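You operate a simulated robot arm through the tools that you are given. There is no shell and no other tool.

Carry out the task below with a simulated robot arm. There is one attempt and no reset: what you move stays moved.

JOB
At the wash tank, scrub the dried sludge off the steel plate with the scrubbing brush, then rinse it.
Fine: brush back in its place; slide the plate to the spray head, rinse all suds off, shut the valve. What is to be rubbed or washed off counts as gone when no trace of it is left.

Only the result counts: the job must be done as asked and must still hold three seconds after the hand-in. Knocking over, shifting, dropping, spilling or breaking anything else fails it.

ROBOT AND FRAMES
A 7-joint arm with a fingered hand, fixed in place. Base frame: the origin is at the foot of the arm, x ahead of it, y to its left, z up; the work surface is at about z = 864. Readings come in mm, rad, newtons and seconds.
With the tool pointing down near the work surface it reaches from about 180 to 800 mm from the base axis. Its first joint turns from -2.897 to 2.897 rad. Payload 4.9 kg.
The tool frame sits at the grasp point between the pads (the TCP): z along the fingers, y along the line on which they close. The tips reach 32 mm beyond it. Largest opening 192 mm; the body of the gripper starts 89 mm behind the TCP. The gripper is a hand of 3 fingers: y runs from the thumb to the fingers, the wrist lies at [0, 0, -267] in the tool frame, and closing takes about 1.5 s.
Orientation is that of the tool frame in the base frame, as a unit quaternion [w, x, y, z]. With the fingers straight down and closing along the base's y, the tool's x points along the base's -x, its y along +y and its z along -z.

CONTROLS
- The arm moves only by the tool servo_tool. Its arguments are lists of equal length, an entry for each row: "turn": the turn, a rotation vector about the tool's x, y, z in units of 120 degrees (1.0 is 120 degrees), a list of three; "xyz": the shift along the tool's x, y, z in units of 500 mm (1.0 is 500 mm), a list of three; "fingers": the finger opening in mm, from 0 to 192. In form: {"turn": [[ax, ay, az], ...], "xyz": [[dx, dy, dz], ...], "fingers": [fingers, ...]}. A call has 1 to 20 rows; each row is the pose to reach, as a shift and turn from the pose commanded when the call began, along the tool's axes at that moment. A call with a number of a shift or a turn outside -1 to 1 is refused whole. Each row takes 0.2 s and may step no farther than 50 mm and 0.15 rad from the row before; otherwise, or with a gripper value out of range, the whole call is refused. A pose out of reach is approached as far as the arm can. The call stops where the force on the tool passes 50 N (or 10 N more than at its start, if that is more) or the arm is blocked; 0.2 s more then pass. The fingers move at their own pace (about 153 mm/s each) and stop on an object; they squeeze with about 25 N. The grip force told is the motor's: it shows also when the fingers shut on nothing. Time passes only in rows, and 0.2 s behind the last, so rows that repeat a pose let the fingers close. It gives the time, the measured TCP pose, the force on the tool (base axes), the opening and the grip force at its end, in the units of the frame above (readings bear some noise), with the torque about the TCP (base axes, N m) and any sound that the robot's microphone picked up.
- Cameras (640 x 400 px; columns grow to the right, rows downward): "scene" is fixed at [50.4, 499.4, 1463.7]; the picture's right is [-0.24, -0.97, 0.00], its down [-0.82, 0.21, -0.53] and it looks along [0.51, -0.13, -0.85] (base axes); focal length 242 px, centre (320, 200). "wrist" rides on the gripper at [80, -46, -113] in the tool frame; the picture's right is [0.50, 0.87, 0.00], its down [-0.67, 0.39, -0.63] and it looks along [-0.55, 0.32, 0.78] (tool axes); focal length 226 px, centre (320, 200). There is no depth. A picture from a camera that has moved, and an enlarged one, comes with that camera's place and axes in the base frame and with its lens.
- snapshot(camera): a new picture of that camera. The clock stands still meanwhile.
- hand_shape(shape): the hand has 3 fingers and takes this shape, open, in about a second: jaw (thumb against the fingers, like two jaws); tri (thumb and two fingers); tip (a fingertip pinch); poke (one finger out to press); point (the index stretched); flat (the hand flat); cup (the hand cupped); fist (a fist). The gripper value then closes the fingers along that shape, each until it touches; the sizes above hold for jaw. It gives what a move gives, with no picture.
- inspect(camera, box): a new picture of the part [left, top, right, bottom] of that camera's present view, enlarged. The clock stands still meanwhile.
- close_job(): hands the job in; it is judged then, once.

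Places have to be worked out from the pictures, the camera data and where the tool is seen. Open the gripper and draw the arm clear of the work before you hand the job in, unless the task says otherwise.

The tools are called after "Call:" as name(argument=value, ...) on one line, values as JSON. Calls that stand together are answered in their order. servo_tool: Moves the arm, as the interface text tells. Its arguments: {"type":"object","properties":{"turn":{"type":"array","items":{"type":"array","items":{"type":"number"}}},"xyz":{"type":"array","items":{"type":"array","items":{"type":"number"}}},"fingers":{"type":"array","items":{"type":"number"}}},"required":["turn","xyz","fingers"]} The other tools are called the same way: hand_shape (shape) gives the hand a shape; snapshot (camera) takes a picture; inspect (camera, box) takes an enlarged picture of a part of a camera's view; close_job () hands the job in.

At the start:

```text
time_s: 0.0
ee_pos: [403.7, 394.7, 1182.7]
orientation: [0.0, 0.0, 1.0, -0.001]
force: [0.8, -1.0, -0.3]
wrist_torque: [0.0, -0.02, 0.01]
grip_width: 191.6
grasp_force: 0.0
shape: jaw
```

scene: 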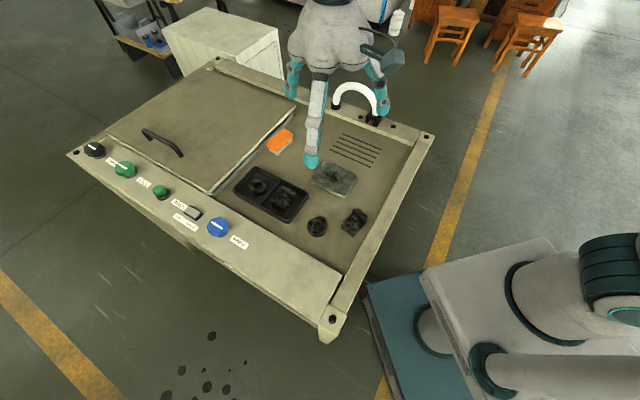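
wrist: 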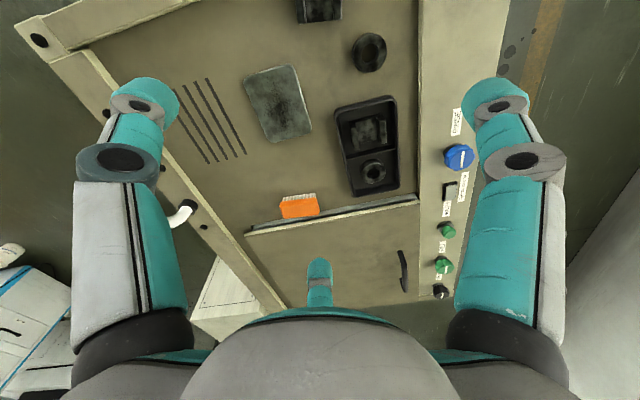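

The first pictures show a wash tank with a steel plate, an orange scrubbing brush, a curved white spout and several knobs. I'll enlarge the views to work out where things are.

Call:
inspect(camera="scene", box=[220, 70, 440, 250])

Call:
inspect(camera="scene", box=[60, 120, 280, 280])

Call:
inspect(camera="wrist", box=[160, 0, 440, 250])

Call:
inspect(camera="wrist", box=[380, 100, 540, 310])

```text
2.22 times, centred on (330, 160) of scene
camera zoom: at [50.4, 499.4, 1463.7], right [-0.24, -0.97, 0.0], down [-0.82, 0.21, -0.53], along [0.51, -0.13, -0.85], focal length 539 px, centre (298, 289)
```

zoom: 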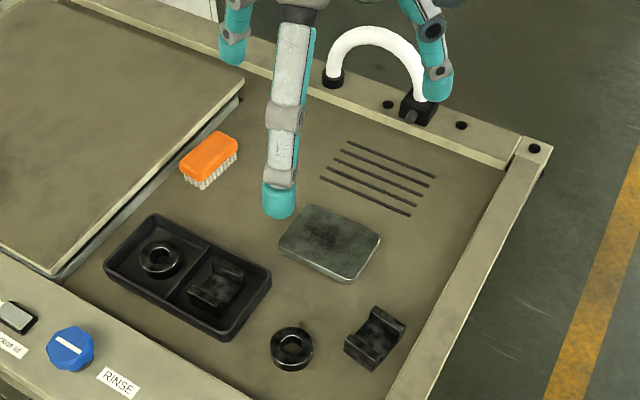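

```text
2.50 times, centred on (170, 200) of scene
camera zoom: at [50.4, 499.4, 1463.7], right [-0.24, -0.97, 0.0], down [-0.82, 0.21, -0.53], along [0.51, -0.13, -0.85], focal length 606 px, centre (695, 200)
```

zoom: 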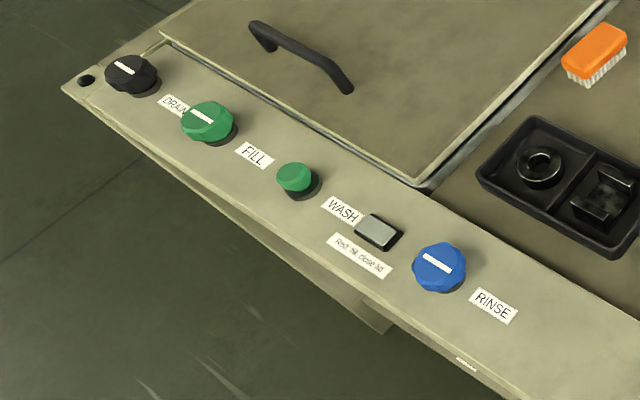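

```text
1.60 times, centred on (300, 125) of wrist
camera zoom: at [322.8, 349.1, 1294.3], right [-0.5, 0.87, 0.0], down [0.67, 0.39, 0.63], along [0.55, 0.32, -0.78], focal length 362 px, centre (352, 320)
```

zoom: 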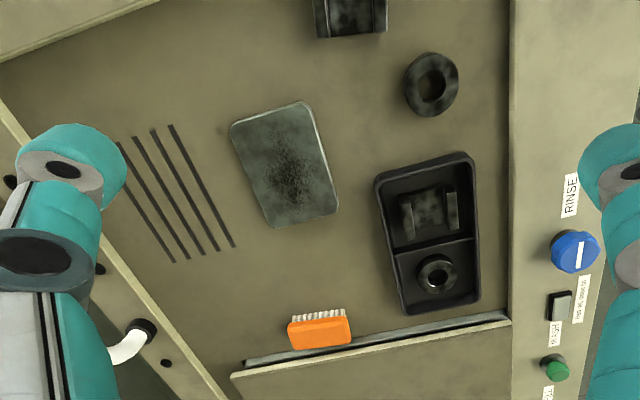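

```text
1.90 times, centred on (460, 205) of wrist
camera zoom: at [322.8, 349.1, 1294.3], right [-0.5, 0.87, 0.0], down [0.67, 0.39, 0.63], along [0.55, 0.32, -0.78], focal length 431 px, centre (53, 190)
```

zoom: 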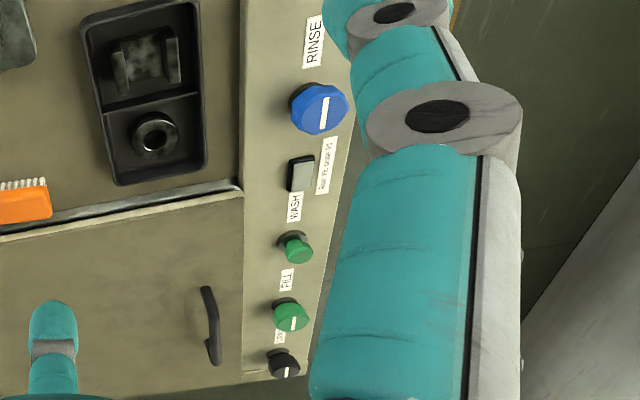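

I place the plate at about (466, 348, top z≈875) with its long axis near 45°. The brush stands on its bristles at about (645, 482, top z≈900). Next I'll zoom in on the brush, the spray head and the knobs.

Call:
inspect(camera="scene", box=[255, 115, 305, 165])

Call:
inspect(camera="scene", box=[320, 70, 420, 180])

Call:
inspect(camera="wrist", box=[150, 60, 350, 240])

Call:
inspect(camera="scene", box=[160, 190, 260, 260])

Call:
inspect(camera="scene", box=[300, 150, 370, 210])

```text
8.00 times, centred on (280, 140) of scene
camera zoom: at [50.4, 499.4, 1463.7], right [-0.24, -0.97, 0.0], down [-0.82, 0.21, -0.53], along [0.51, -0.13, -0.85], focal length 1940 px, centre (640, 680)
```

zoom: 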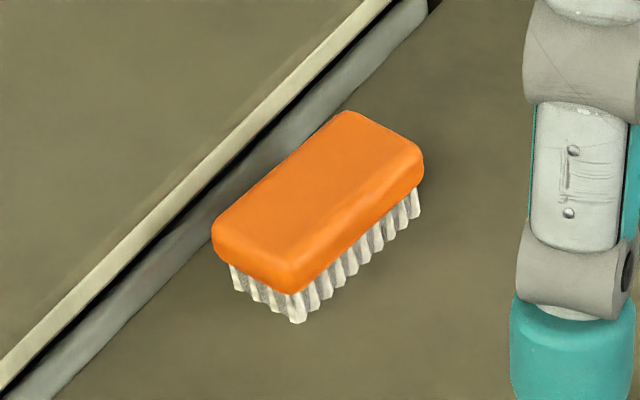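

```text
3.64 times, centred on (370, 125) of scene
camera zoom: at [50.4, 499.4, 1463.7], right [-0.24, -0.97, 0.0], down [-0.82, 0.21, -0.53], along [0.51, -0.13, -0.85], focal length 882 px, centre (138, 473)
```

zoom: 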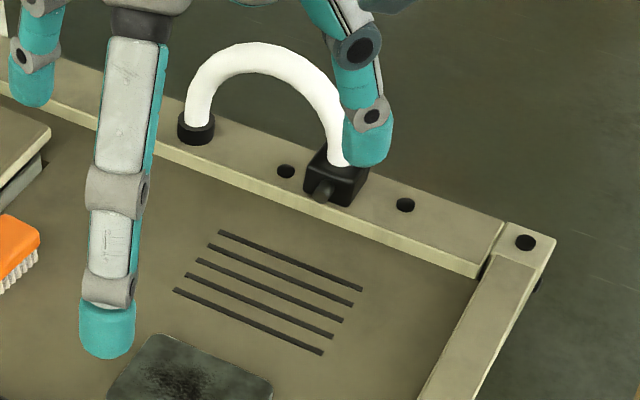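

```text
2.22 times, centred on (250, 150) of wrist
camera zoom: at [322.8, 349.1, 1294.3], right [-0.5, 0.87, 0.0], down [0.67, 0.39, 0.63], along [0.55, 0.32, -0.78], focal length 502 px, centre (476, 311)
```

zoom: 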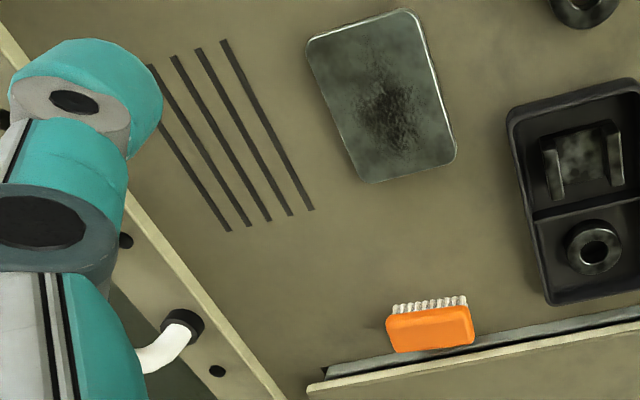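

```text
5.71 times, centred on (210, 225) of scene
camera zoom: at [50.4, 499.4, 1463.7], right [-0.24, -0.97, 0.0], down [-0.82, 0.21, -0.53], along [0.51, -0.13, -0.85], focal length 1386 px, centre (949, 57)
```

zoom: 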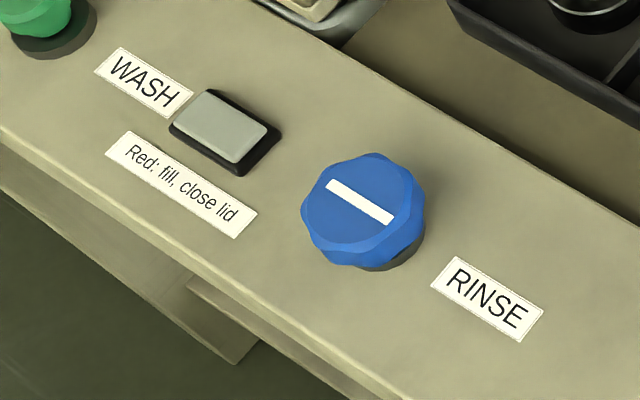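

```text
6.67 times, centred on (335, 180) of scene
camera zoom: at [50.4, 499.4, 1463.7], right [-0.24, -0.97, 0.0], down [-0.82, 0.21, -0.53], along [0.51, -0.13, -0.85], focal length 1616 px, centre (220, 333)
```

zoom: 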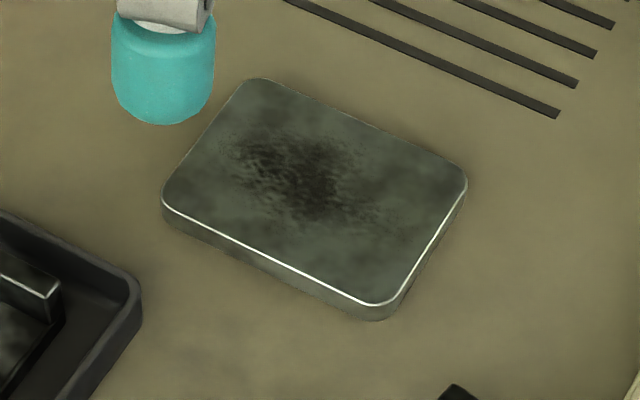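

The tank is turned about 45° to the base: u = (0.707, 0.707) runs along the drain slots and v = (0.707, -0.707) points to the spray head. The brush's long axis lies along v and the RINSE knob is near (365, 681, 919). I'll turn the tool 45° while high up and partly close the fingers to see how they move.

Call:
servo_tool(turn=[[0, 0, 0.0625], [0, 0, 0.125], [0, 0, 0.1875], [0, 0, 0.25], [0, 0, 0.3125], [0, 0, 0.375], [0, 0, 0.375], [0, 0, 0.375]], xyz=[[-0.05, 0.02, 0], [-0.1, 0.04, 0], [-0.15, 0.06, 0], [-0.2, 0.07, 0], [-0.24, 0.08, 0], [-0.24, 0.08, 0], [-0.24, 0.08, 0], [-0.24, 0.08, 0]], fingers=[192, 192, 192, 192, 60, 60, 60, 60])

Call:
snapshot(camera="scene")

Call:
snapshot(camera="wrist")

```text
time_s: 1.8
ee_pos: [522.5, 434.9, 1182.2]
orientation: [0.0, 0.382, 0.924, 0.0]
force: [0.5, -0.3, -0.2]
wrist_torque: [-0.01, 0.02, -0.01]
grip_width: 60.4
grasp_force: 0.1
shape: jaw
```

```text
taken
```

scene: 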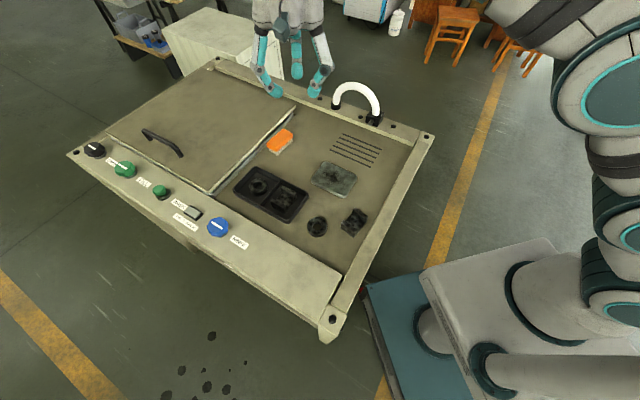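

```text
taken
camera wrist: at [432.7, 457.6, 1295.0], right [0.26, 0.97, 0.0], down [0.75, -0.2, 0.63], along [0.61, -0.16, -0.78], focal length 226 px, centre (320, 200)
```

wrist: 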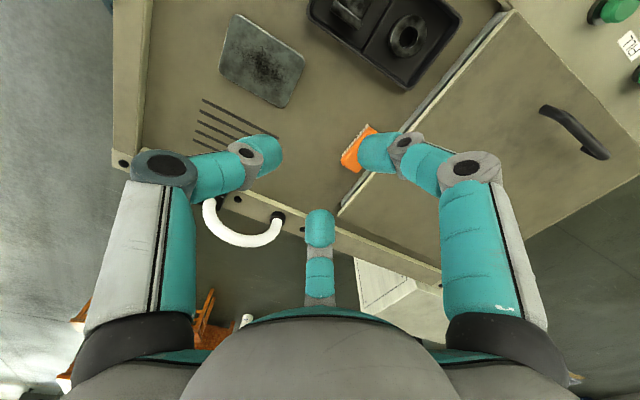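

In jaw shape the three fingers close radially at 120° spacing, which suits the round knob but is less suited to the brush. I'll try the "tip" shape here in free air to see whether it gives a two-finger pinch.

Call:
hand_shape(shape="tip")

Call:
snapshot(camera="wrist")

Call:
snapshot(camera="scene")

Call:
hand_shape(shape="tri")

Call:
snapshot(camera="wrist")

Call:
snapshot(camera="scene")

```text
time_s: 2.7
ee_pos: [522.9, 434.5, 1182.4]
orientation: [0.0, 0.383, 0.924, 0.0]
force: [0.2, -0.5, 1.0]
wrist_torque: [0.01, 0.03, 0.0]
grip_width: 191.6
grasp_force: 0.1
shape: tip
```

```text
taken
camera wrist: at [432.6, 457.6, 1295.0], right [0.26, 0.97, 0.0], down [0.75, -0.2, 0.63], along [0.61, -0.16, -0.78], focal length 226 px, centre (320, 200)
```

wrist: 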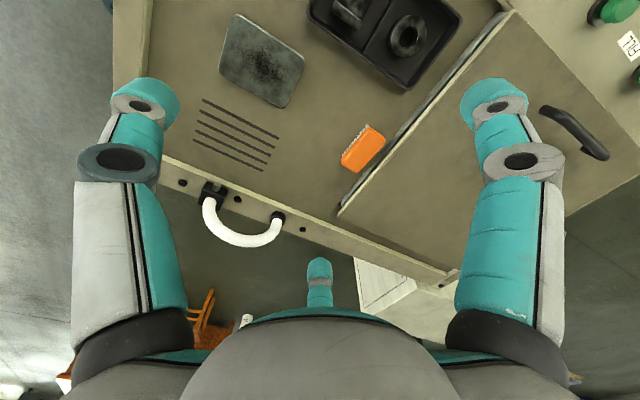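

```text
taken
```

scene: 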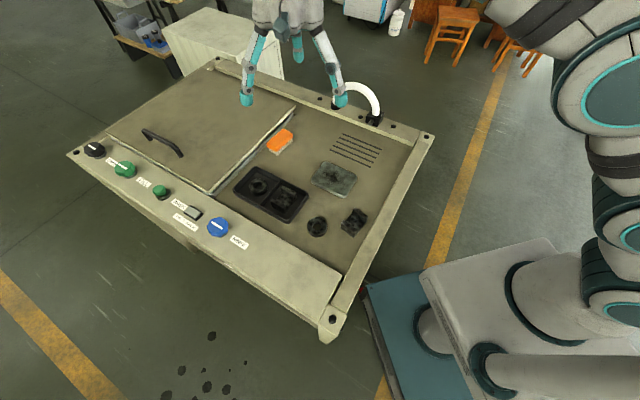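

```text
time_s: 3.6
ee_pos: [522.3, 433.0, 1182.3]
orientation: [0.0, 0.383, 0.924, 0.0]
force: [0.1, 0.7, 0.3]
wrist_torque: [0.0, 0.01, 0.02]
grip_width: 192.1
grasp_force: 0.0
shape: tri
```

```text
taken
camera wrist: at [432.6, 457.6, 1294.9], right [0.26, 0.97, 0.0], down [0.75, -0.2, 0.63], along [0.61, -0.16, -0.78], focal length 226 px, centre (320, 200)
```

wrist: 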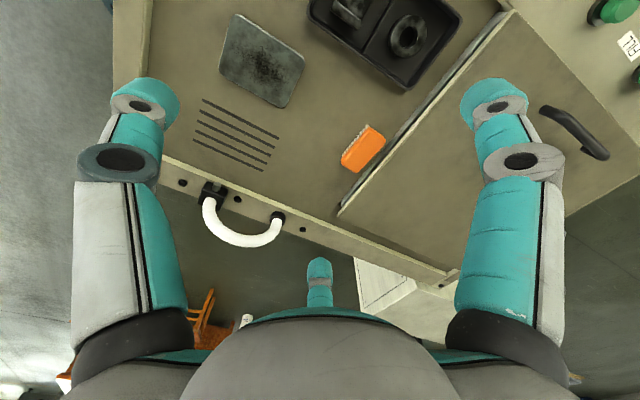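

```text
taken
```

scene: 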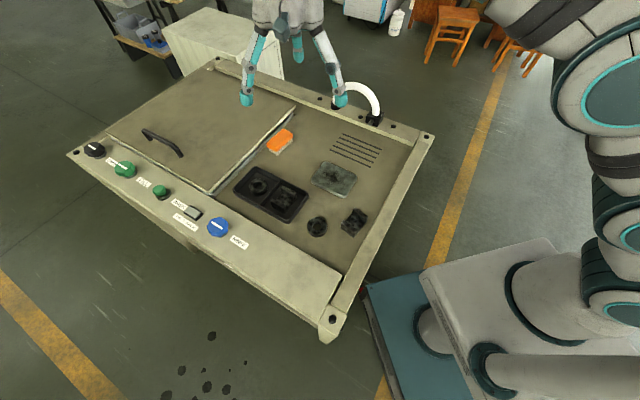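

All the grasp shapes look alike on this hand, so I'll use the radial three-finger closing: thumb on the brush's end and two fingers on its long sides. First I'll zoom in on the brush and the spray head from this angle for precise positions.

Call:
inspect(camera="wrist", box=[330, 110, 410, 190])

Call:
inspect(camera="wrist", box=[170, 150, 310, 260])

Call:
inspect(camera="scene", box=[260, 120, 300, 160])

Call:
inspect(camera="scene", box=[330, 75, 400, 145])

```text
5.00 times, centred on (370, 150) of wrist
camera zoom: at [432.6, 457.6, 1294.9], right [0.26, 0.97, 0.0], down [0.75, -0.2, 0.63], along [0.61, -0.16, -0.78], focal length 1130 px, centre (70, 450)
```

zoom: 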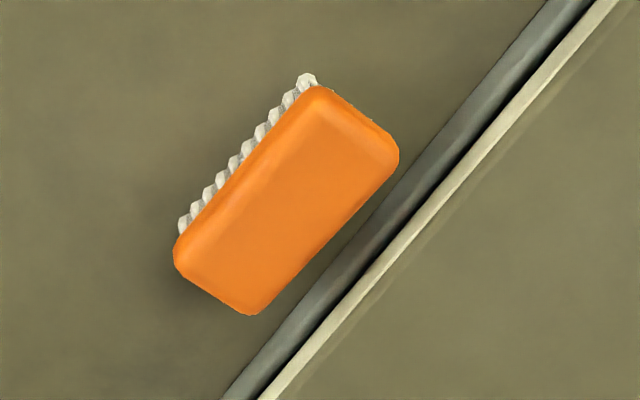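

```text
3.64 times, centred on (240, 205) of wrist
camera zoom: at [432.6, 457.6, 1294.9], right [0.26, 0.97, 0.0], down [0.75, -0.2, 0.63], along [0.61, -0.16, -0.78], focal length 822 px, centre (611, 182)
```

zoom: 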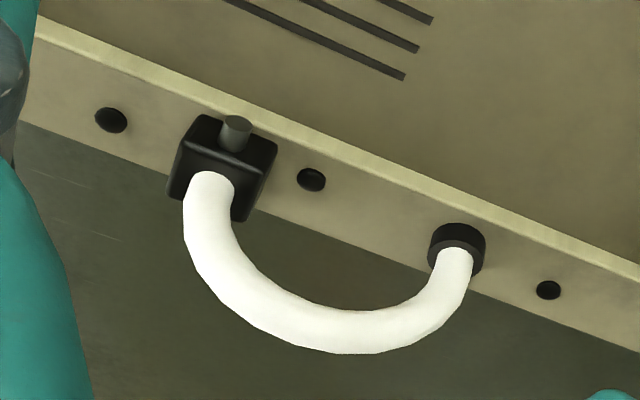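

```text
10.00 times, centred on (280, 140) of scene
camera zoom: at [50.4, 499.4, 1463.7], right [-0.24, -0.97, 0.0], down [-0.82, 0.21, -0.53], along [0.51, -0.13, -0.85], focal length 2425 px, centre (720, 800)
```

zoom: 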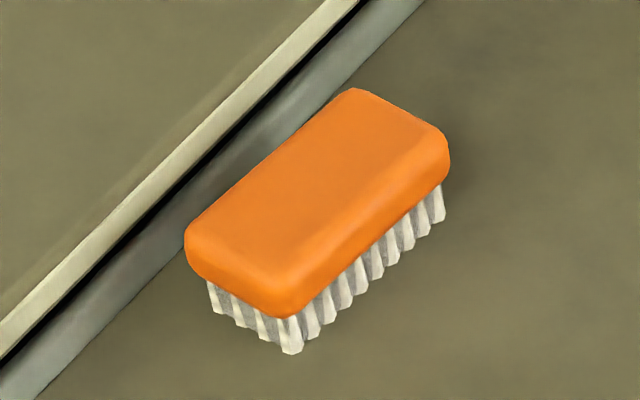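

```text
5.71 times, centred on (365, 110) of scene
camera zoom: at [50.4, 499.4, 1463.7], right [-0.24, -0.97, 0.0], down [-0.82, 0.21, -0.53], along [0.51, -0.13, -0.85], focal length 1386 px, centre (63, 714)
```

zoom: 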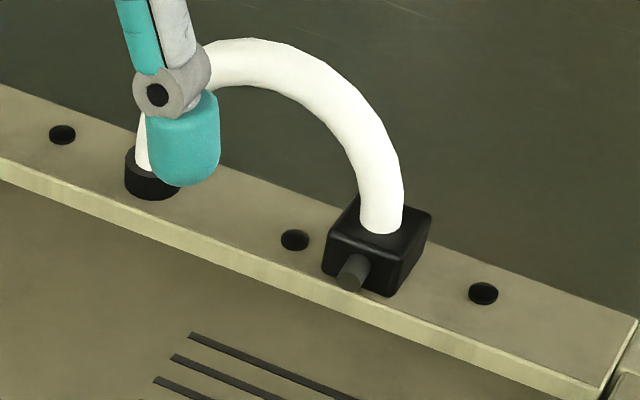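

The brush is near (647, 484) at about z 900, and the nozzle on the back rim points along -v over the slots. I'll move above the brush and turn the tool so its y runs along -v, which puts the thumb at the +v end, and check the reach.

Call:
servo_tool(turn=[[0, 0, -0.0625], [0, 0, -0.125], [0, 0, -0.1875], [0, 0, -0.25], [0, 0, -0.3125], [0, 0, -0.375], [0, 0, -0.4375], [0, 0, -0.5], [0, 0, -0.5625], [0, 0, -0.625], [0, 0, -0.6875], [0, 0, -0.75], [0, 0, -0.75], [0, 0, -0.75]], xyz=[[-0.0116, 0.0203, 0.0305], [-0.0231, 0.0407, 0.0609], [-0.0347, 0.061, 0.0914], [-0.0462, 0.0813, 0.1218], [-0.0578, 0.1017, 0.1523], [-0.0693, 0.122, 0.1827], [-0.0809, 0.1423, 0.2132], [-0.0924, 0.1627, 0.2436], [-0.104, 0.183, 0.2741], [-0.1155, 0.2033, 0.3045], [-0.1271, 0.2237, 0.335], [-0.1386, 0.244, 0.3654], [-0.1386, 0.244, 0.3654], [-0.1386, 0.244, 0.3654]], fingers=[192, 192, 192, 192, 192, 192, 192, 192, 80, 80, 80, 80, 80, 80])

Call:
snapshot(camera="wrist")

Call:
snapshot(camera="scene")

```text
time_s: 6.6
ee_pos: [629.5, 445.6, 982.6]
orientation: [-0.007, -0.373, 0.928, -0.002]
force: [-1.1, -0.5, -7.7]
wrist_torque: [0.01, -0.01, -0.01]
grip_width: 80.5
grasp_force: 0.0
shape: tri
out of reach, approached as far as the arm can: row 9, 10, 11, 12, 13, 14
```

```text
taken
camera wrist: at [603.4, 357.4, 1097.3], right [-0.96, 0.28, 0.01], down [0.23, 0.75, 0.62], along [0.17, 0.6, -0.78], focal length 226 px, centre (320, 200)
```

wrist: 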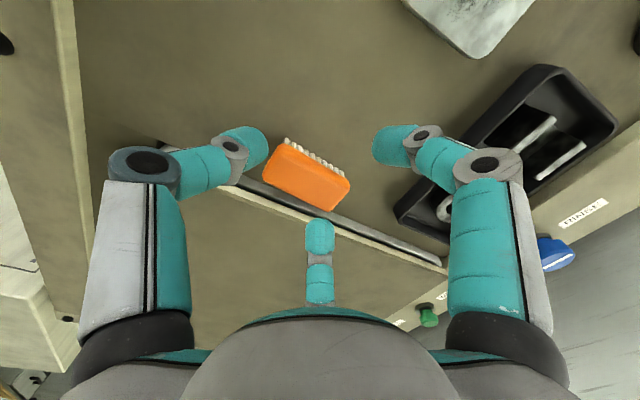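

```text
taken
```

scene: 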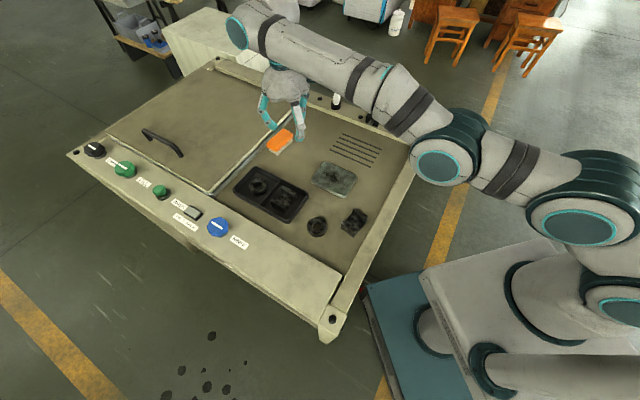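

The arm cannot reach this pose straight down; it stopped at r≈771 mm. The brush is at r≈805, so I'll need to tilt the tool outward. I'll zoom in to fix the brush position from this closer view.

Call:
inspect(camera="wrist", box=[250, 120, 370, 230])

```text
3.64 times, centred on (310, 175) of wrist
camera zoom: at [603.4, 357.4, 1097.3], right [-0.96, 0.28, 0.01], down [0.23, 0.75, 0.62], along [0.17, 0.6, -0.78], focal length 822 px, centre (356, 291)
```

zoom: 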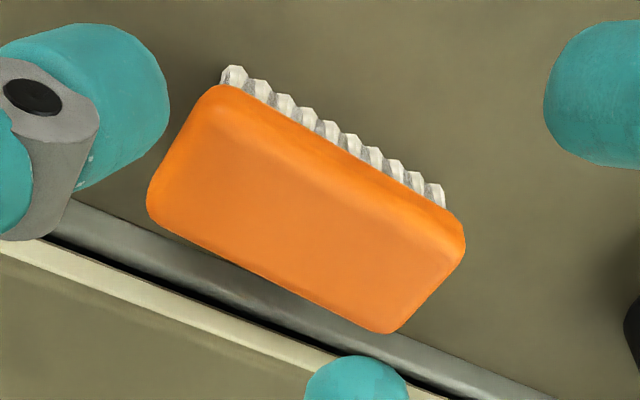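

From this view the brush is centred near (652, 484) with its long axis at about -48°. I'll back off to a reachable pose first, to confirm where the commanded pose stands after the out-of-reach move.

Call:
servo_tool(turn=[[0, 0, 0], [0, 0, 0], [0, 0, 0], [0, 0, 0]], xyz=[[0.0524, 0.0033, -0.0333], [0.1047, 0.0066, -0.0667], [0.157, 0.0099, -0.1], [0.157, 0.0099, -0.1]], fingers=[80, 80, 80, 80])

```text
time_s: 7.6
ee_pos: [566.2, 392.5, 1043.6]
orientation: [0.0, -0.382, 0.924, 0.0]
force: [0.4, 0.4, -0.3]
wrist_torque: [0.02, -0.02, -0.01]
grip_width: 80.2
grasp_force: 0.0
shape: tri
```

The commanded pose is now clear: (566, 393, 1044). There is only about 25 mm between brush and lid, so I'll turn the tool to put the thumb on the near long side with the two fingers at the brush's ends and far corners. Then I'll test the reach lower down.

Call:
servo_tool(turn=[[0, 0, 0.0644], [0, 0, 0.1288], [0, 0, 0.1932], [0, 0, 0.2575], [0, 0, 0.3219], [0, 0, 0.3863], [0, 0, 0.4507], [0, 0, 0.515], [0, 0, 0.5794], [0, 0, 0.6438], [0, 0, 0.7082], [0, 0, 0.7725], [0, 0, 0.7725], [0, 0, 0.7725], [0, 0, 0.7725], [0, 0, 0.7725]], xyz=[[0, 0, 0.0106], [0, 0, 0.0212], [0, 0, 0.0318], [0, 0, 0.0424], [0, 0, 0.053], [0, 0, 0.0636], [0, 0, 0.0742], [0, 0, 0.0848], [0, 0, 0.0954], [0, 0, 0.106], [0, 0, 0.1166], [0, 0, 0.1272], [-0.077, 0.003, 0.1272], [-0.154, 0.006, 0.1272], [-0.2308, 0.009, 0.1272], [-0.2308, 0.009, 0.1272]], fingers=[130, 130, 130, 130, 130, 130, 130, 130, 130, 130, 130, 130, 130, 130, 130, 130])

Call:
snapshot(camera="wrist")

Call:
snapshot(camera="scene")

```text
time_s: 11.0
ee_pos: [637.1, 467.6, 976.4]
orientation: [0.0, 0.404, 0.915, 0.0]
force: [0.6, 0.5, -2.3]
wrist_torque: [-0.02, 0.02, 0.02]
grip_width: 129.9
grasp_force: 0.1
shape: tri
out of reach, approached as far as the arm can: row 15, 16
```

```text
taken
camera wrist: at [548.3, 495.7, 1090.2], right [0.3, 0.95, 0.0], down [0.74, -0.24, 0.63], along [0.6, -0.19, -0.78], focal length 226 px, centre (320, 200)
```

wrist: 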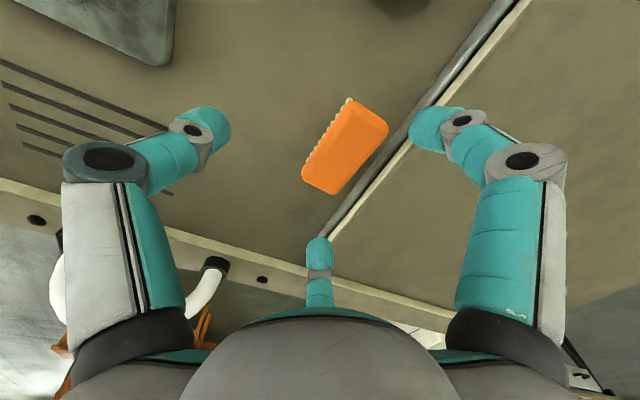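

```text
taken
```

scene: 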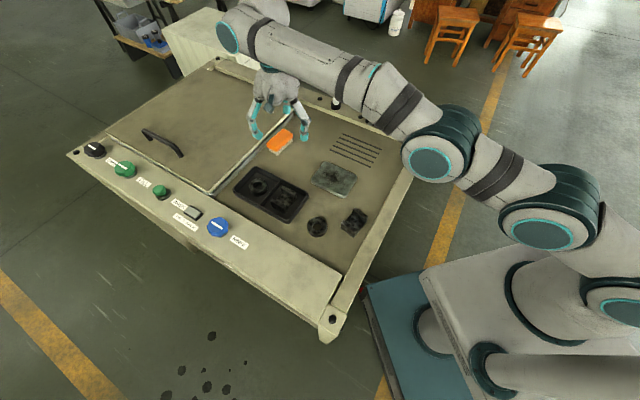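

Lower down the reach is better: r≈790 at z 976. A small outward tilt should cover the rest. I'll zoom in for a final brush fix.

Call:
inspect(camera="wrist", box=[280, 80, 420, 210])

```text
3.08 times, centred on (350, 145) of wrist
camera zoom: at [548.3, 495.7, 1090.2], right [0.3, 0.95, 0.0], down [0.74, -0.24, 0.63], along [0.6, -0.19, -0.78], focal length 696 px, centre (228, 369)
```

zoom: 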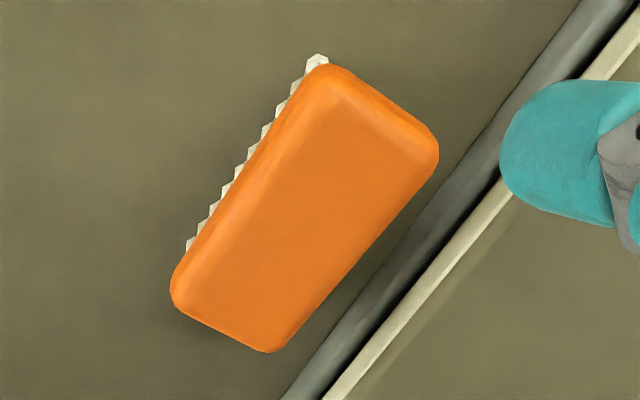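

Brush centre is about (651.5, 485.5) with its long axis at -50°. I'll add a 5° outward tilt and a small yaw correction while backing off 25 mm, then read the true pose.

Call:
servo_tool(turn=[[-0.0208, 0, 0.0075], [-0.0417, 0, 0.015], [-0.0417, 0, 0.015]], xyz=[[0, -0.025, 0], [0, -0.05, 0], [0, -0.05, 0]], fingers=[124, 124, 124])

```text
time_s: 11.8
ee_pos: [619.6, 449.7, 977.5]
orientation: [0.019, 0.419, 0.907, 0.041]
force: [0.0, -0.4, 0.4]
wrist_torque: [0.0, 0.03, 0.02]
grip_width: 124.2
grasp_force: 0.1
shape: tri
```

The tilt is in and the pose is (620, 450, 977). I'll move over the brush at z≈940 and check alignment before going lower.

Call:
servo_tool(turn=[[0, 0, 0], [0, 0, 0], [0, 0, 0]], xyz=[[0.0066, 0.0324, 0.0406], [0.0131, 0.0648, 0.0812], [0.0131, 0.0648, 0.0812]], fingers=[124, 124, 124])

Call:
snapshot(camera="wrist")

Call:
inspect(camera="scene", box=[220, 80, 340, 180])

```text
time_s: 12.6
ee_pos: [641.4, 477.1, 939.6]
orientation: [0.018, 0.418, 0.907, 0.04]
force: [-0.5, -0.4, -0.1]
wrist_torque: [0.0, -0.01, 0.02]
grip_width: 124.4
grasp_force: 0.0
shape: tri
```

```text
taken
camera wrist: at [546.7, 501.0, 1048.0], right [0.33, 0.94, 0.08], down [0.69, -0.3, 0.66], along [0.65, -0.17, -0.75], focal length 226 px, centre (320, 200)
```

wrist: 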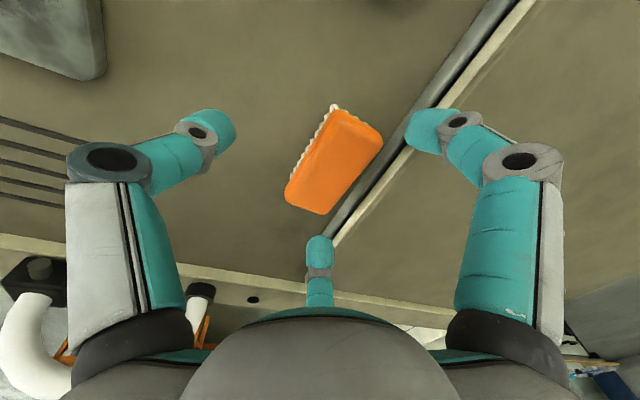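

```text
4.00 times, centred on (280, 130) of scene
camera zoom: at [50.4, 499.4, 1463.7], right [-0.24, -0.97, 0.0], down [-0.82, 0.21, -0.53], along [0.51, -0.13, -0.85], focal length 970 px, centre (480, 480)
```

zoom: 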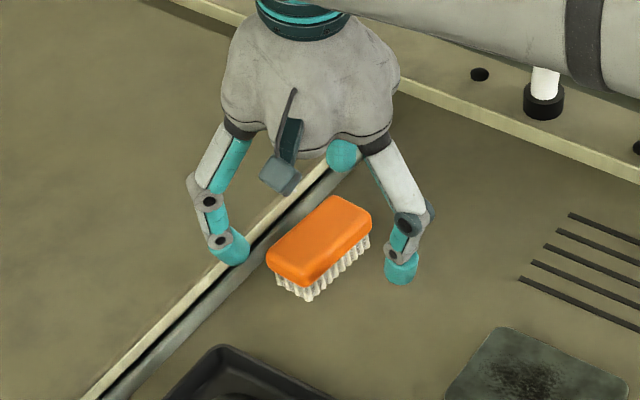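

The view shows the brush a little off the tool axis. I'll zoom in to measure its offset in the tool frame before descending.

Call:
inspect(camera="wrist", box=[260, 90, 400, 225])

```text
2.96 times, centred on (330, 158) of wrist
camera zoom: at [546.7, 501.0, 1048.0], right [0.33, 0.94, 0.08], down [0.69, -0.3, 0.66], along [0.65, -0.17, -0.75], focal length 670 px, centre (290, 326)
```

zoom: 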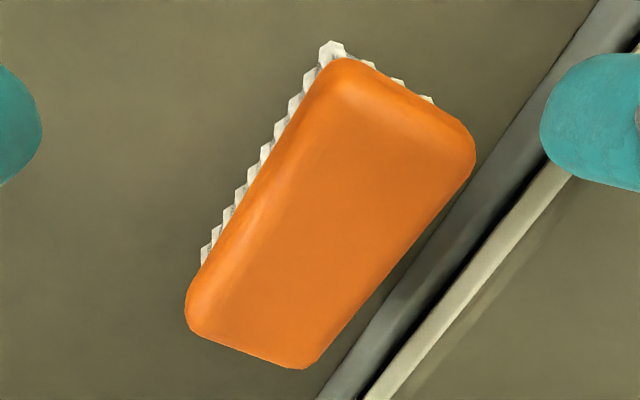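

The brush centre sits at (-2, 10.5) in tool coordinates, as planned. I'll descend 34.6 mm along the tool axis to TCP z≈905 and watch the force.

Call:
servo_tool(turn=[[0, 0, 0], [0, 0, 0], [0, 0, 0], [0, 0, 0]], xyz=[[-0.002, 0, 0.024], [-0.004, 0, 0.048], [-0.004, 0, 0.0692], [-0.004, 0, 0.0692]], fingers=[124, 124, 124, 124])

Call:
snapshot(camera="wrist")

Call:
inspect(camera="scene", box=[240, 100, 330, 170])

```text
time_s: 13.6
ee_pos: [644.3, 477.8, 905.0]
orientation: [0.017, 0.419, 0.907, 0.04]
force: [0.5, 0.4, -0.8]
wrist_torque: [-0.02, -0.01, -0.03]
grip_width: 124.4
grasp_force: 0.0
shape: tri
```

```text
taken
camera wrist: at [550.0, 502.9, 1012.1], right [0.33, 0.94, 0.08], down [0.69, -0.3, 0.66], along [0.65, -0.17, -0.75], focal length 226 px, centre (320, 200)
```

wrist: 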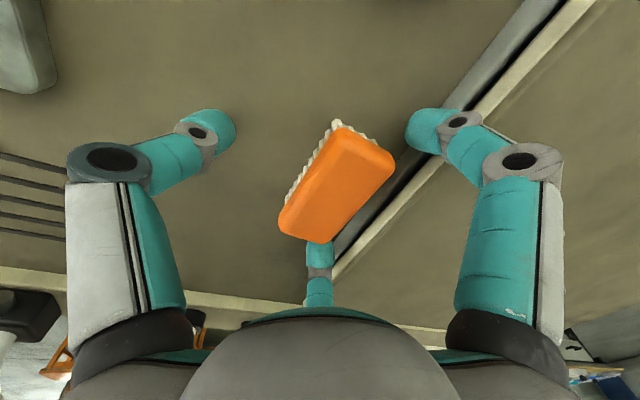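

```text
5.71 times, centred on (285, 135) of scene
camera zoom: at [50.4, 499.4, 1463.7], right [-0.24, -0.97, 0.0], down [-0.82, 0.21, -0.53], along [0.51, -0.13, -0.85], focal length 1386 px, centre (520, 571)
```

zoom: 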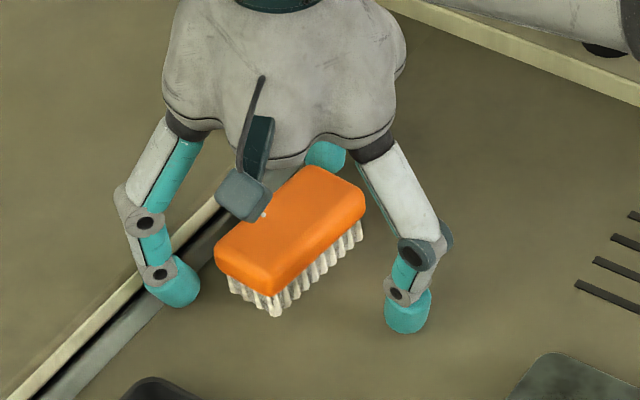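

No contact force and the fingers straddle the brush as intended. I'll close gradually, first to 90 mm, and check.

Call:
servo_tool(turn=[[0, 0, 0], [0, 0, 0], [0, 0, 0]], xyz=[[0, 0, 0], [0, 0, 0], [0, 0, 0]], fingers=[105, 90, 90])

Call:
snapshot(camera="wrist")

Call:
inspect(camera="scene", box=[240, 100, 330, 170])

```text
time_s: 14.4
ee_pos: [645.1, 479.0, 904.4]
orientation: [0.017, 0.419, 0.907, 0.04]
force: [1.0, 0.2, 0.0]
wrist_torque: [0.02, 0.04, -0.02]
grip_width: 95.2
grasp_force: 0.0
shape: tri
```

```text
taken
camera wrist: at [550.0, 502.8, 1012.3], right [0.33, 0.94, 0.08], down [0.69, -0.3, 0.66], along [0.65, -0.17, -0.75], focal length 226 px, centre (320, 200)
```

wrist: 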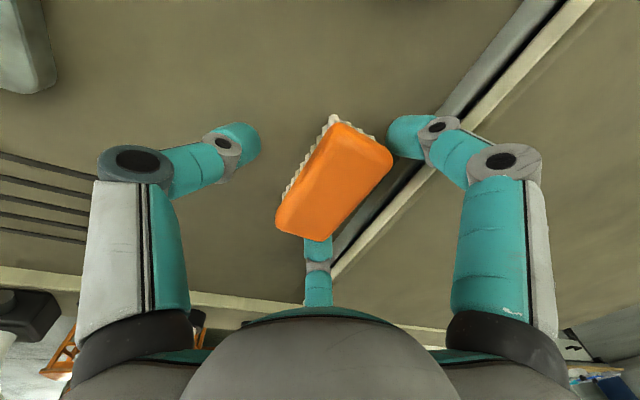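

```text
5.71 times, centred on (285, 135) of scene
camera zoom: at [50.4, 499.4, 1463.7], right [-0.24, -0.97, 0.0], down [-0.82, 0.21, -0.53], along [0.51, -0.13, -0.85], focal length 1386 px, centre (520, 571)
```

zoom: 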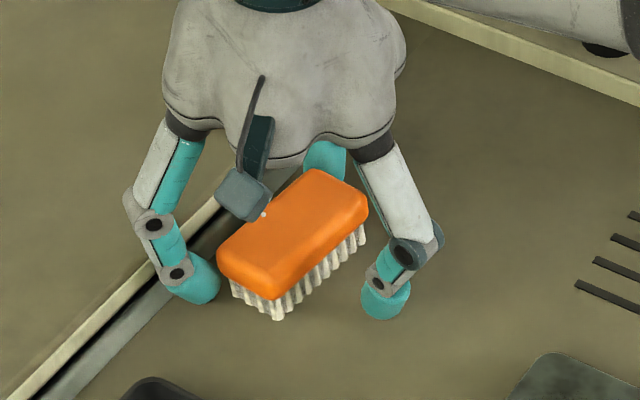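

The two fingers are touching the brush ends and have nudged it slightly towards the thumb. I'll keep closing so the thumb comes up against the near side.

Call:
servo_tool(turn=[[0, 0, 0], [0, 0, 0], [0, 0, 0], [0, 0, 0]], xyz=[[0, 0, 0], [0, 0, 0], [0, 0, 0], [0, 0, 0]], fingers=[75, 65, 60, 60])

Call:
snapshot(camera="wrist")

Call:
inspect(camera="scene", box=[240, 100, 330, 170])

```text
time_s: 15.4
ee_pos: [644.3, 478.7, 904.1]
orientation: [0.018, 0.418, 0.907, 0.041]
force: [2.5, 2.7, 9.5]
wrist_torque: [0.21, -0.23, 0.02]
grip_width: 72.8
grasp_force: 0.1
shape: tri
```

```text
taken
camera wrist: at [550.2, 503.0, 1013.5], right [0.33, 0.94, 0.08], down [0.69, -0.3, 0.66], along [0.65, -0.17, -0.74], focal length 226 px, centre (320, 200)
```

wrist: 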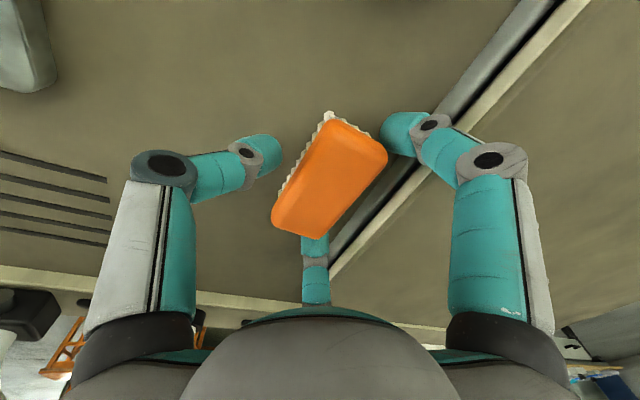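

```text
5.71 times, centred on (285, 135) of scene
camera zoom: at [50.4, 499.4, 1463.7], right [-0.24, -0.97, 0.0], down [-0.82, 0.21, -0.53], along [0.51, -0.13, -0.85], focal length 1386 px, centre (520, 571)
```

zoom: 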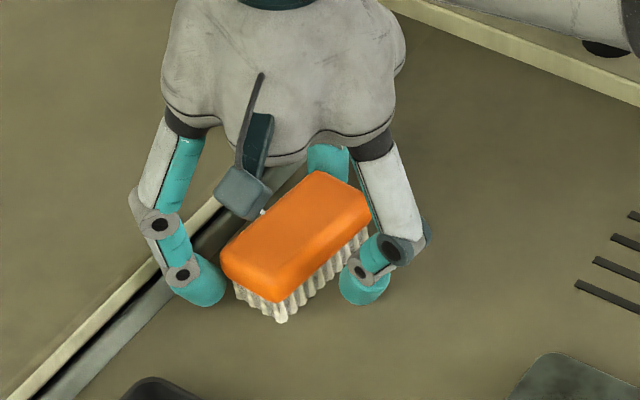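

A 9.5 N upward force shows the thumb tip pressing the deck, since the tips reach about 38 mm beyond the TCP at this opening. I'll open a little, rise 9 mm and close again.

Call:
servo_tool(turn=[[0, 0, 0], [0, 0, 0], [0, 0, 0], [0, 0, 0], [0, 0, 0]], xyz=[[0, 0, 0], [0, 0, 0], [0, 0, -0.01], [0, 0, -0.018], [0, 0, -0.018]], fingers=[105, 105, 105, 100, 100])

Call:
servo_tool(turn=[[0, 0, 0], [0, 0, 0], [0, 0, 0], [0, 0, 0], [0, 0, 0]], xyz=[[0, 0, 0], [0, 0, 0], [0, 0, 0], [0, 0, 0], [0, 0, 0]], fingers=[80, 70, 60, 50, 50])

Call:
snapshot(camera="wrist")

Call:
inspect(camera="scene", box=[240, 100, 330, 170])

```text
time_s: 16.6
ee_pos: [644.2, 477.8, 913.6]
orientation: [0.017, 0.417, 0.908, 0.04]
force: [0.2, 0.4, -0.2]
wrist_torque: [0.01, -0.01, 0.01]
grip_width: 102.1
grasp_force: 0.1
shape: tri
```

```text
time_s: 17.8
ee_pos: [643.9, 477.2, 913.6]
orientation: [0.017, 0.418, 0.907, 0.04]
force: [-0.4, 0.7, -1.5]
wrist_torque: [-0.02, 0.02, -0.01]
grip_width: 71.6
grasp_force: 24.9
shape: tri
```

```text
taken
camera wrist: at [548.7, 502.5, 1021.6], right [0.33, 0.94, 0.08], down [0.69, -0.3, 0.66], along [0.65, -0.17, -0.75], focal length 226 px, centre (320, 200)
```

wrist: 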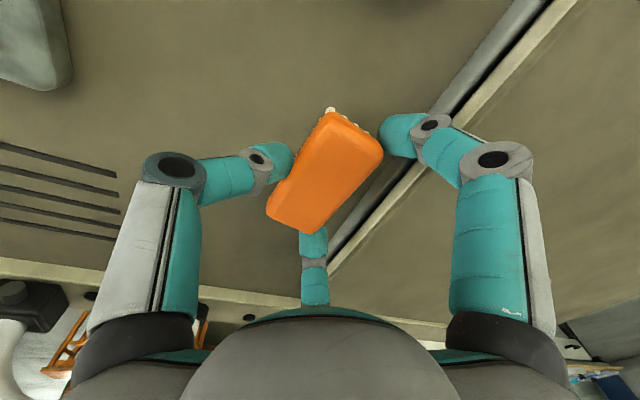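

```text
5.71 times, centred on (285, 135) of scene
camera zoom: at [50.4, 499.4, 1463.7], right [-0.24, -0.97, 0.0], down [-0.82, 0.21, -0.53], along [0.51, -0.13, -0.85], focal length 1386 px, centre (520, 571)
```

zoom: 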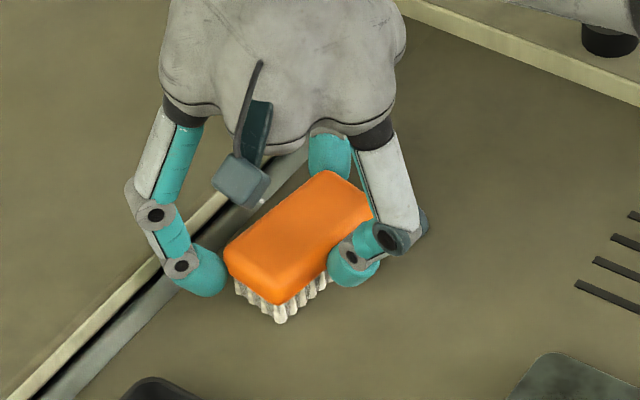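

Grip force is 25 N with all three fingers on the brush body. I'll lift it 60 mm straight up and check how it hangs.

Call:
servo_tool(turn=[[0, 0, 0], [0, 0, 0], [0, 0, 0], [0, 0, 0], [0, 0, 0]], xyz=[[0, 0, 0], [0, 0.0018, -0.02], [0, 0.0054, -0.06], [0, 0.0108, -0.1196], [0, 0.0108, -0.1196]], fingers=[40, 40, 40, 40, 40])

Call:
snapshot(camera="wrist")

Call:
inspect(camera="scene", box=[240, 80, 330, 150])

```text
time_s: 19.0
ee_pos: [644.2, 479.2, 974.5]
orientation: [0.018, 0.419, 0.907, 0.04]
force: [0.0, 0.0, -1.0]
wrist_torque: [0.0, 0.01, -0.05]
grip_width: 72.1
grasp_force: 25.1
shape: tri
```

```text
taken
camera wrist: at [549.3, 503.6, 1082.7], right [0.33, 0.94, 0.08], down [0.69, -0.3, 0.66], along [0.65, -0.17, -0.75], focal length 226 px, centre (320, 200)
```

wrist: 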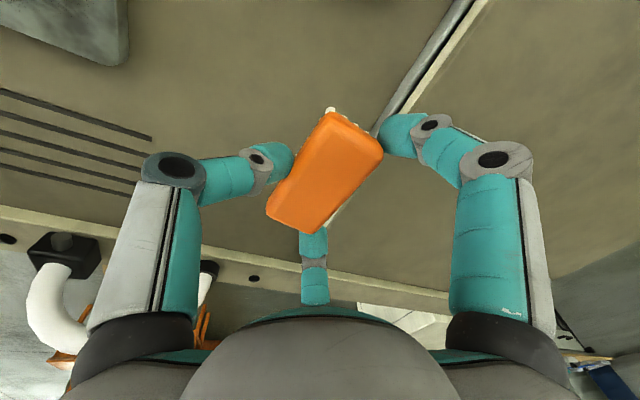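

```text
5.71 times, centred on (285, 115) of scene
camera zoom: at [50.4, 499.4, 1463.7], right [-0.24, -0.97, 0.0], down [-0.82, 0.21, -0.53], along [0.51, -0.13, -0.85], focal length 1386 px, centre (520, 686)
```

zoom: 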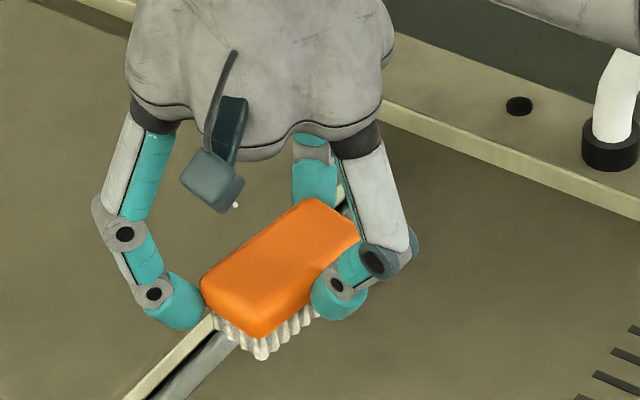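

The brush is held firmly and kept its attitude, flat while the tool is tilted 5°. I'll zoom in to find where it sits in the hand.

Call:
inspect(camera="wrist", box=[240, 90, 400, 250])

Call:
inspect(camera="scene", box=[265, 110, 295, 140])

```text
2.50 times, centred on (320, 170) of wrist
camera zoom: at [549.3, 503.6, 1082.7], right [0.33, 0.94, 0.08], down [0.69, -0.3, 0.66], along [0.65, -0.17, -0.75], focal length 565 px, centre (320, 275)
```

zoom: 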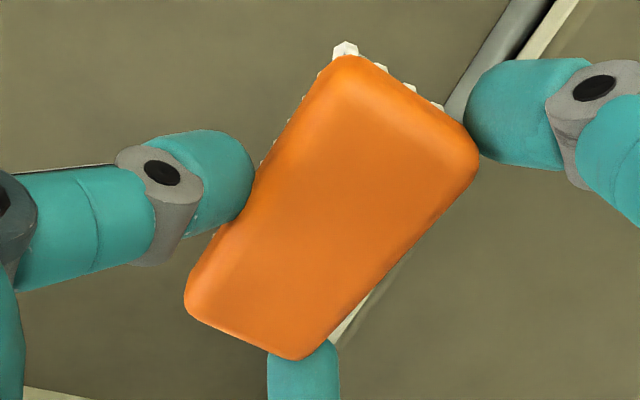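

```text
13.33 times, centred on (280, 125) of scene
camera zoom: at [50.4, 499.4, 1463.7], right [-0.24, -0.97, 0.0], down [-0.82, 0.21, -0.53], along [0.51, -0.13, -0.85], focal length 3233 px, centre (853, 1200)
```

zoom: 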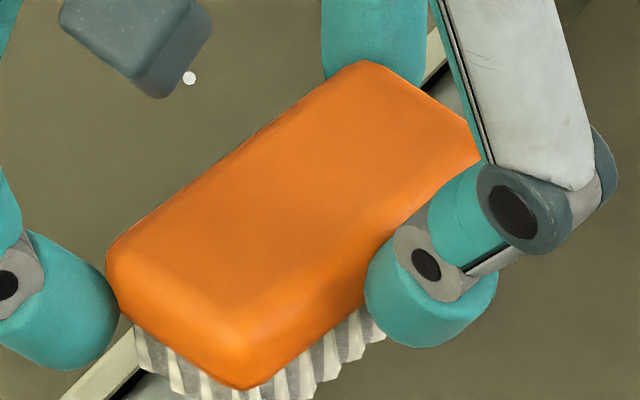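

The brush sits almost centred in the hand, about 10 mm nearer the base and 3.5° off its original pose, which I'll correct when returning it. Next I'll carry it over the plate, keeping the same tool attitude.

Call:
servo_tool(turn=[[0, 0, 0], [0, 0, 0], [0, 0, 0], [0, 0, 0], [0, 0, 0], [0, 0, 0], [0, 0, 0], [0, 0, 0]], xyz=[[0.0049, -0.0638, -0.0016], [0.0098, -0.1276, -0.0033], [0.0147, -0.1914, -0.0049], [0.0196, -0.2552, -0.0065], [0.0245, -0.319, -0.0081], [0.0294, -0.3828, -0.0098], [0.0342, -0.4466, -0.0114], [0.0342, -0.4466, -0.0114]], fingers=[40, 40, 40, 40, 40, 40, 40, 40])

Call:
snapshot(camera="wrist")

Call:
snapshot(camera="scene")

Call:
inspect(camera="scene", box=[280, 120, 400, 220])

```text
time_s: 20.8
ee_pos: [463.0, 347.1, 959.2]
orientation: [0.018, 0.418, 0.907, 0.04]
force: [0.5, 0.2, -0.8]
wrist_torque: [0.0, 0.0, 0.0]
grip_width: 71.6
grasp_force: 25.3
shape: tri
```

```text
taken
camera wrist: at [368.1, 372.0, 1067.6], right [0.33, 0.94, 0.08], down [0.69, -0.3, 0.66], along [0.65, -0.17, -0.75], focal length 226 px, centre (320, 200)
```

wrist: 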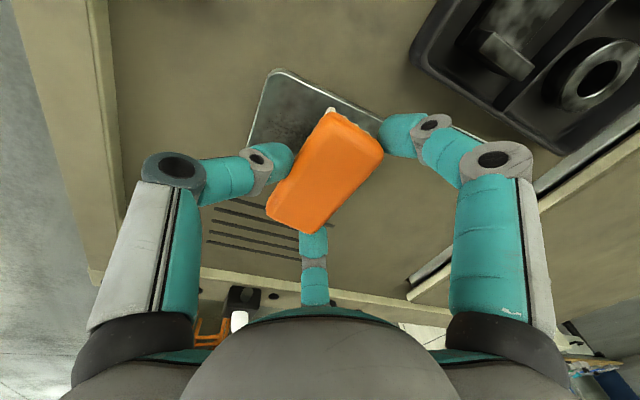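

```text
taken
```

scene: 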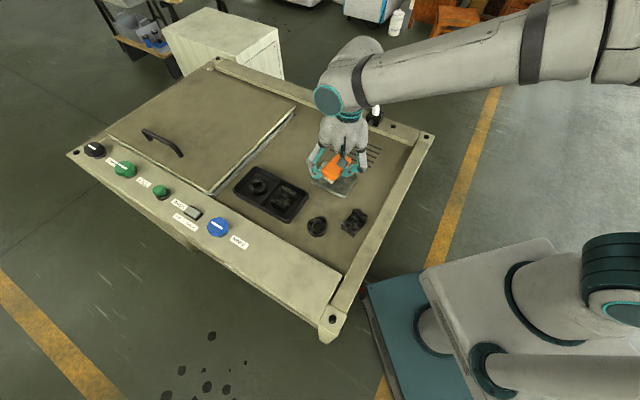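

```text
4.00 times, centred on (340, 170) of scene
camera zoom: at [50.4, 499.4, 1463.7], right [-0.24, -0.97, 0.0], down [-0.82, 0.21, -0.53], along [0.51, -0.13, -0.85], focal length 970 px, centre (240, 320)
```

zoom: 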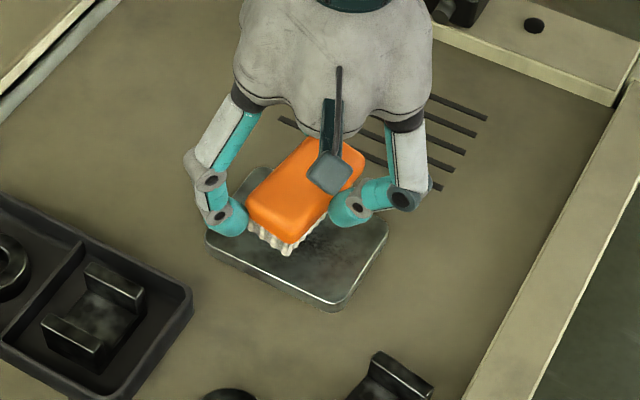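

The brush is over the plate with bristles about 32 mm above it. I'll lower in two stages and watch for contact.

Call:
servo_tool(turn=[[0, 0, 0], [0, 0, 0], [0, 0, 0]], xyz=[[0, -0.0027, 0.03], [0, -0.0052, 0.058], [0, -0.0052, 0.058]], fingers=[40, 40, 40])

Call:
servo_tool(turn=[[0, 0, 0], [0, 0, 0], [0, 0, 0]], xyz=[[0, -0.0003, 0.004], [0, -0.0005, 0.006], [0, -0.0005, 0.006]], fingers=[40, 40, 40])

```text
time_s: 21.6
ee_pos: [462.0, 347.1, 929.6]
orientation: [0.017, 0.418, 0.907, 0.039]
force: [0.0, -0.3, -0.9]
wrist_torque: [0.0, -0.01, -0.01]
grip_width: 71.6
grasp_force: 25.8
shape: tri
```

```text
time_s: 22.4
ee_pos: [461.5, 347.1, 927.7]
orientation: [0.018, 0.418, 0.907, 0.04]
force: [-1.0, 0.4, -0.8]
wrist_torque: [-0.02, 0.0, 0.0]
grip_width: 71.4
grasp_force: 25.2
shape: tri
```

No contact at TCP z 927.7. I'll continue down in small steps.

Call:
servo_tool(turn=[[0, 0, 0], [0, 0, 0], [0, 0, 0]], xyz=[[0, -0.0002, 0.002], [0, -0.0004, 0.004], [0, -0.0004, 0.004]], fingers=[40, 40, 40])

Call:
servo_tool(turn=[[0, 0, 0], [0, 0, 0], [0, 0, 0]], xyz=[[0, -0.0001, 0.001], [0, -0.0002, 0.002], [0, -0.0002, 0.002]], fingers=[40, 40, 40])

```text
time_s: 23.2
ee_pos: [463.1, 346.5, 926.0]
orientation: [0.017, 0.419, 0.907, 0.039]
force: [-0.2, 0.2, -0.5]
wrist_torque: [-0.02, 0.01, 0.0]
grip_width: 71.4
grasp_force: 25.0
shape: tri
```

```text
time_s: 24.0
ee_pos: [464.3, 347.1, 923.7]
orientation: [0.017, 0.418, 0.907, 0.04]
force: [-0.3, -1.7, 6.8]
wrist_torque: [-0.14, 0.13, 0.01]
grip_width: 72.2
grasp_force: 24.8
shape: tri
```

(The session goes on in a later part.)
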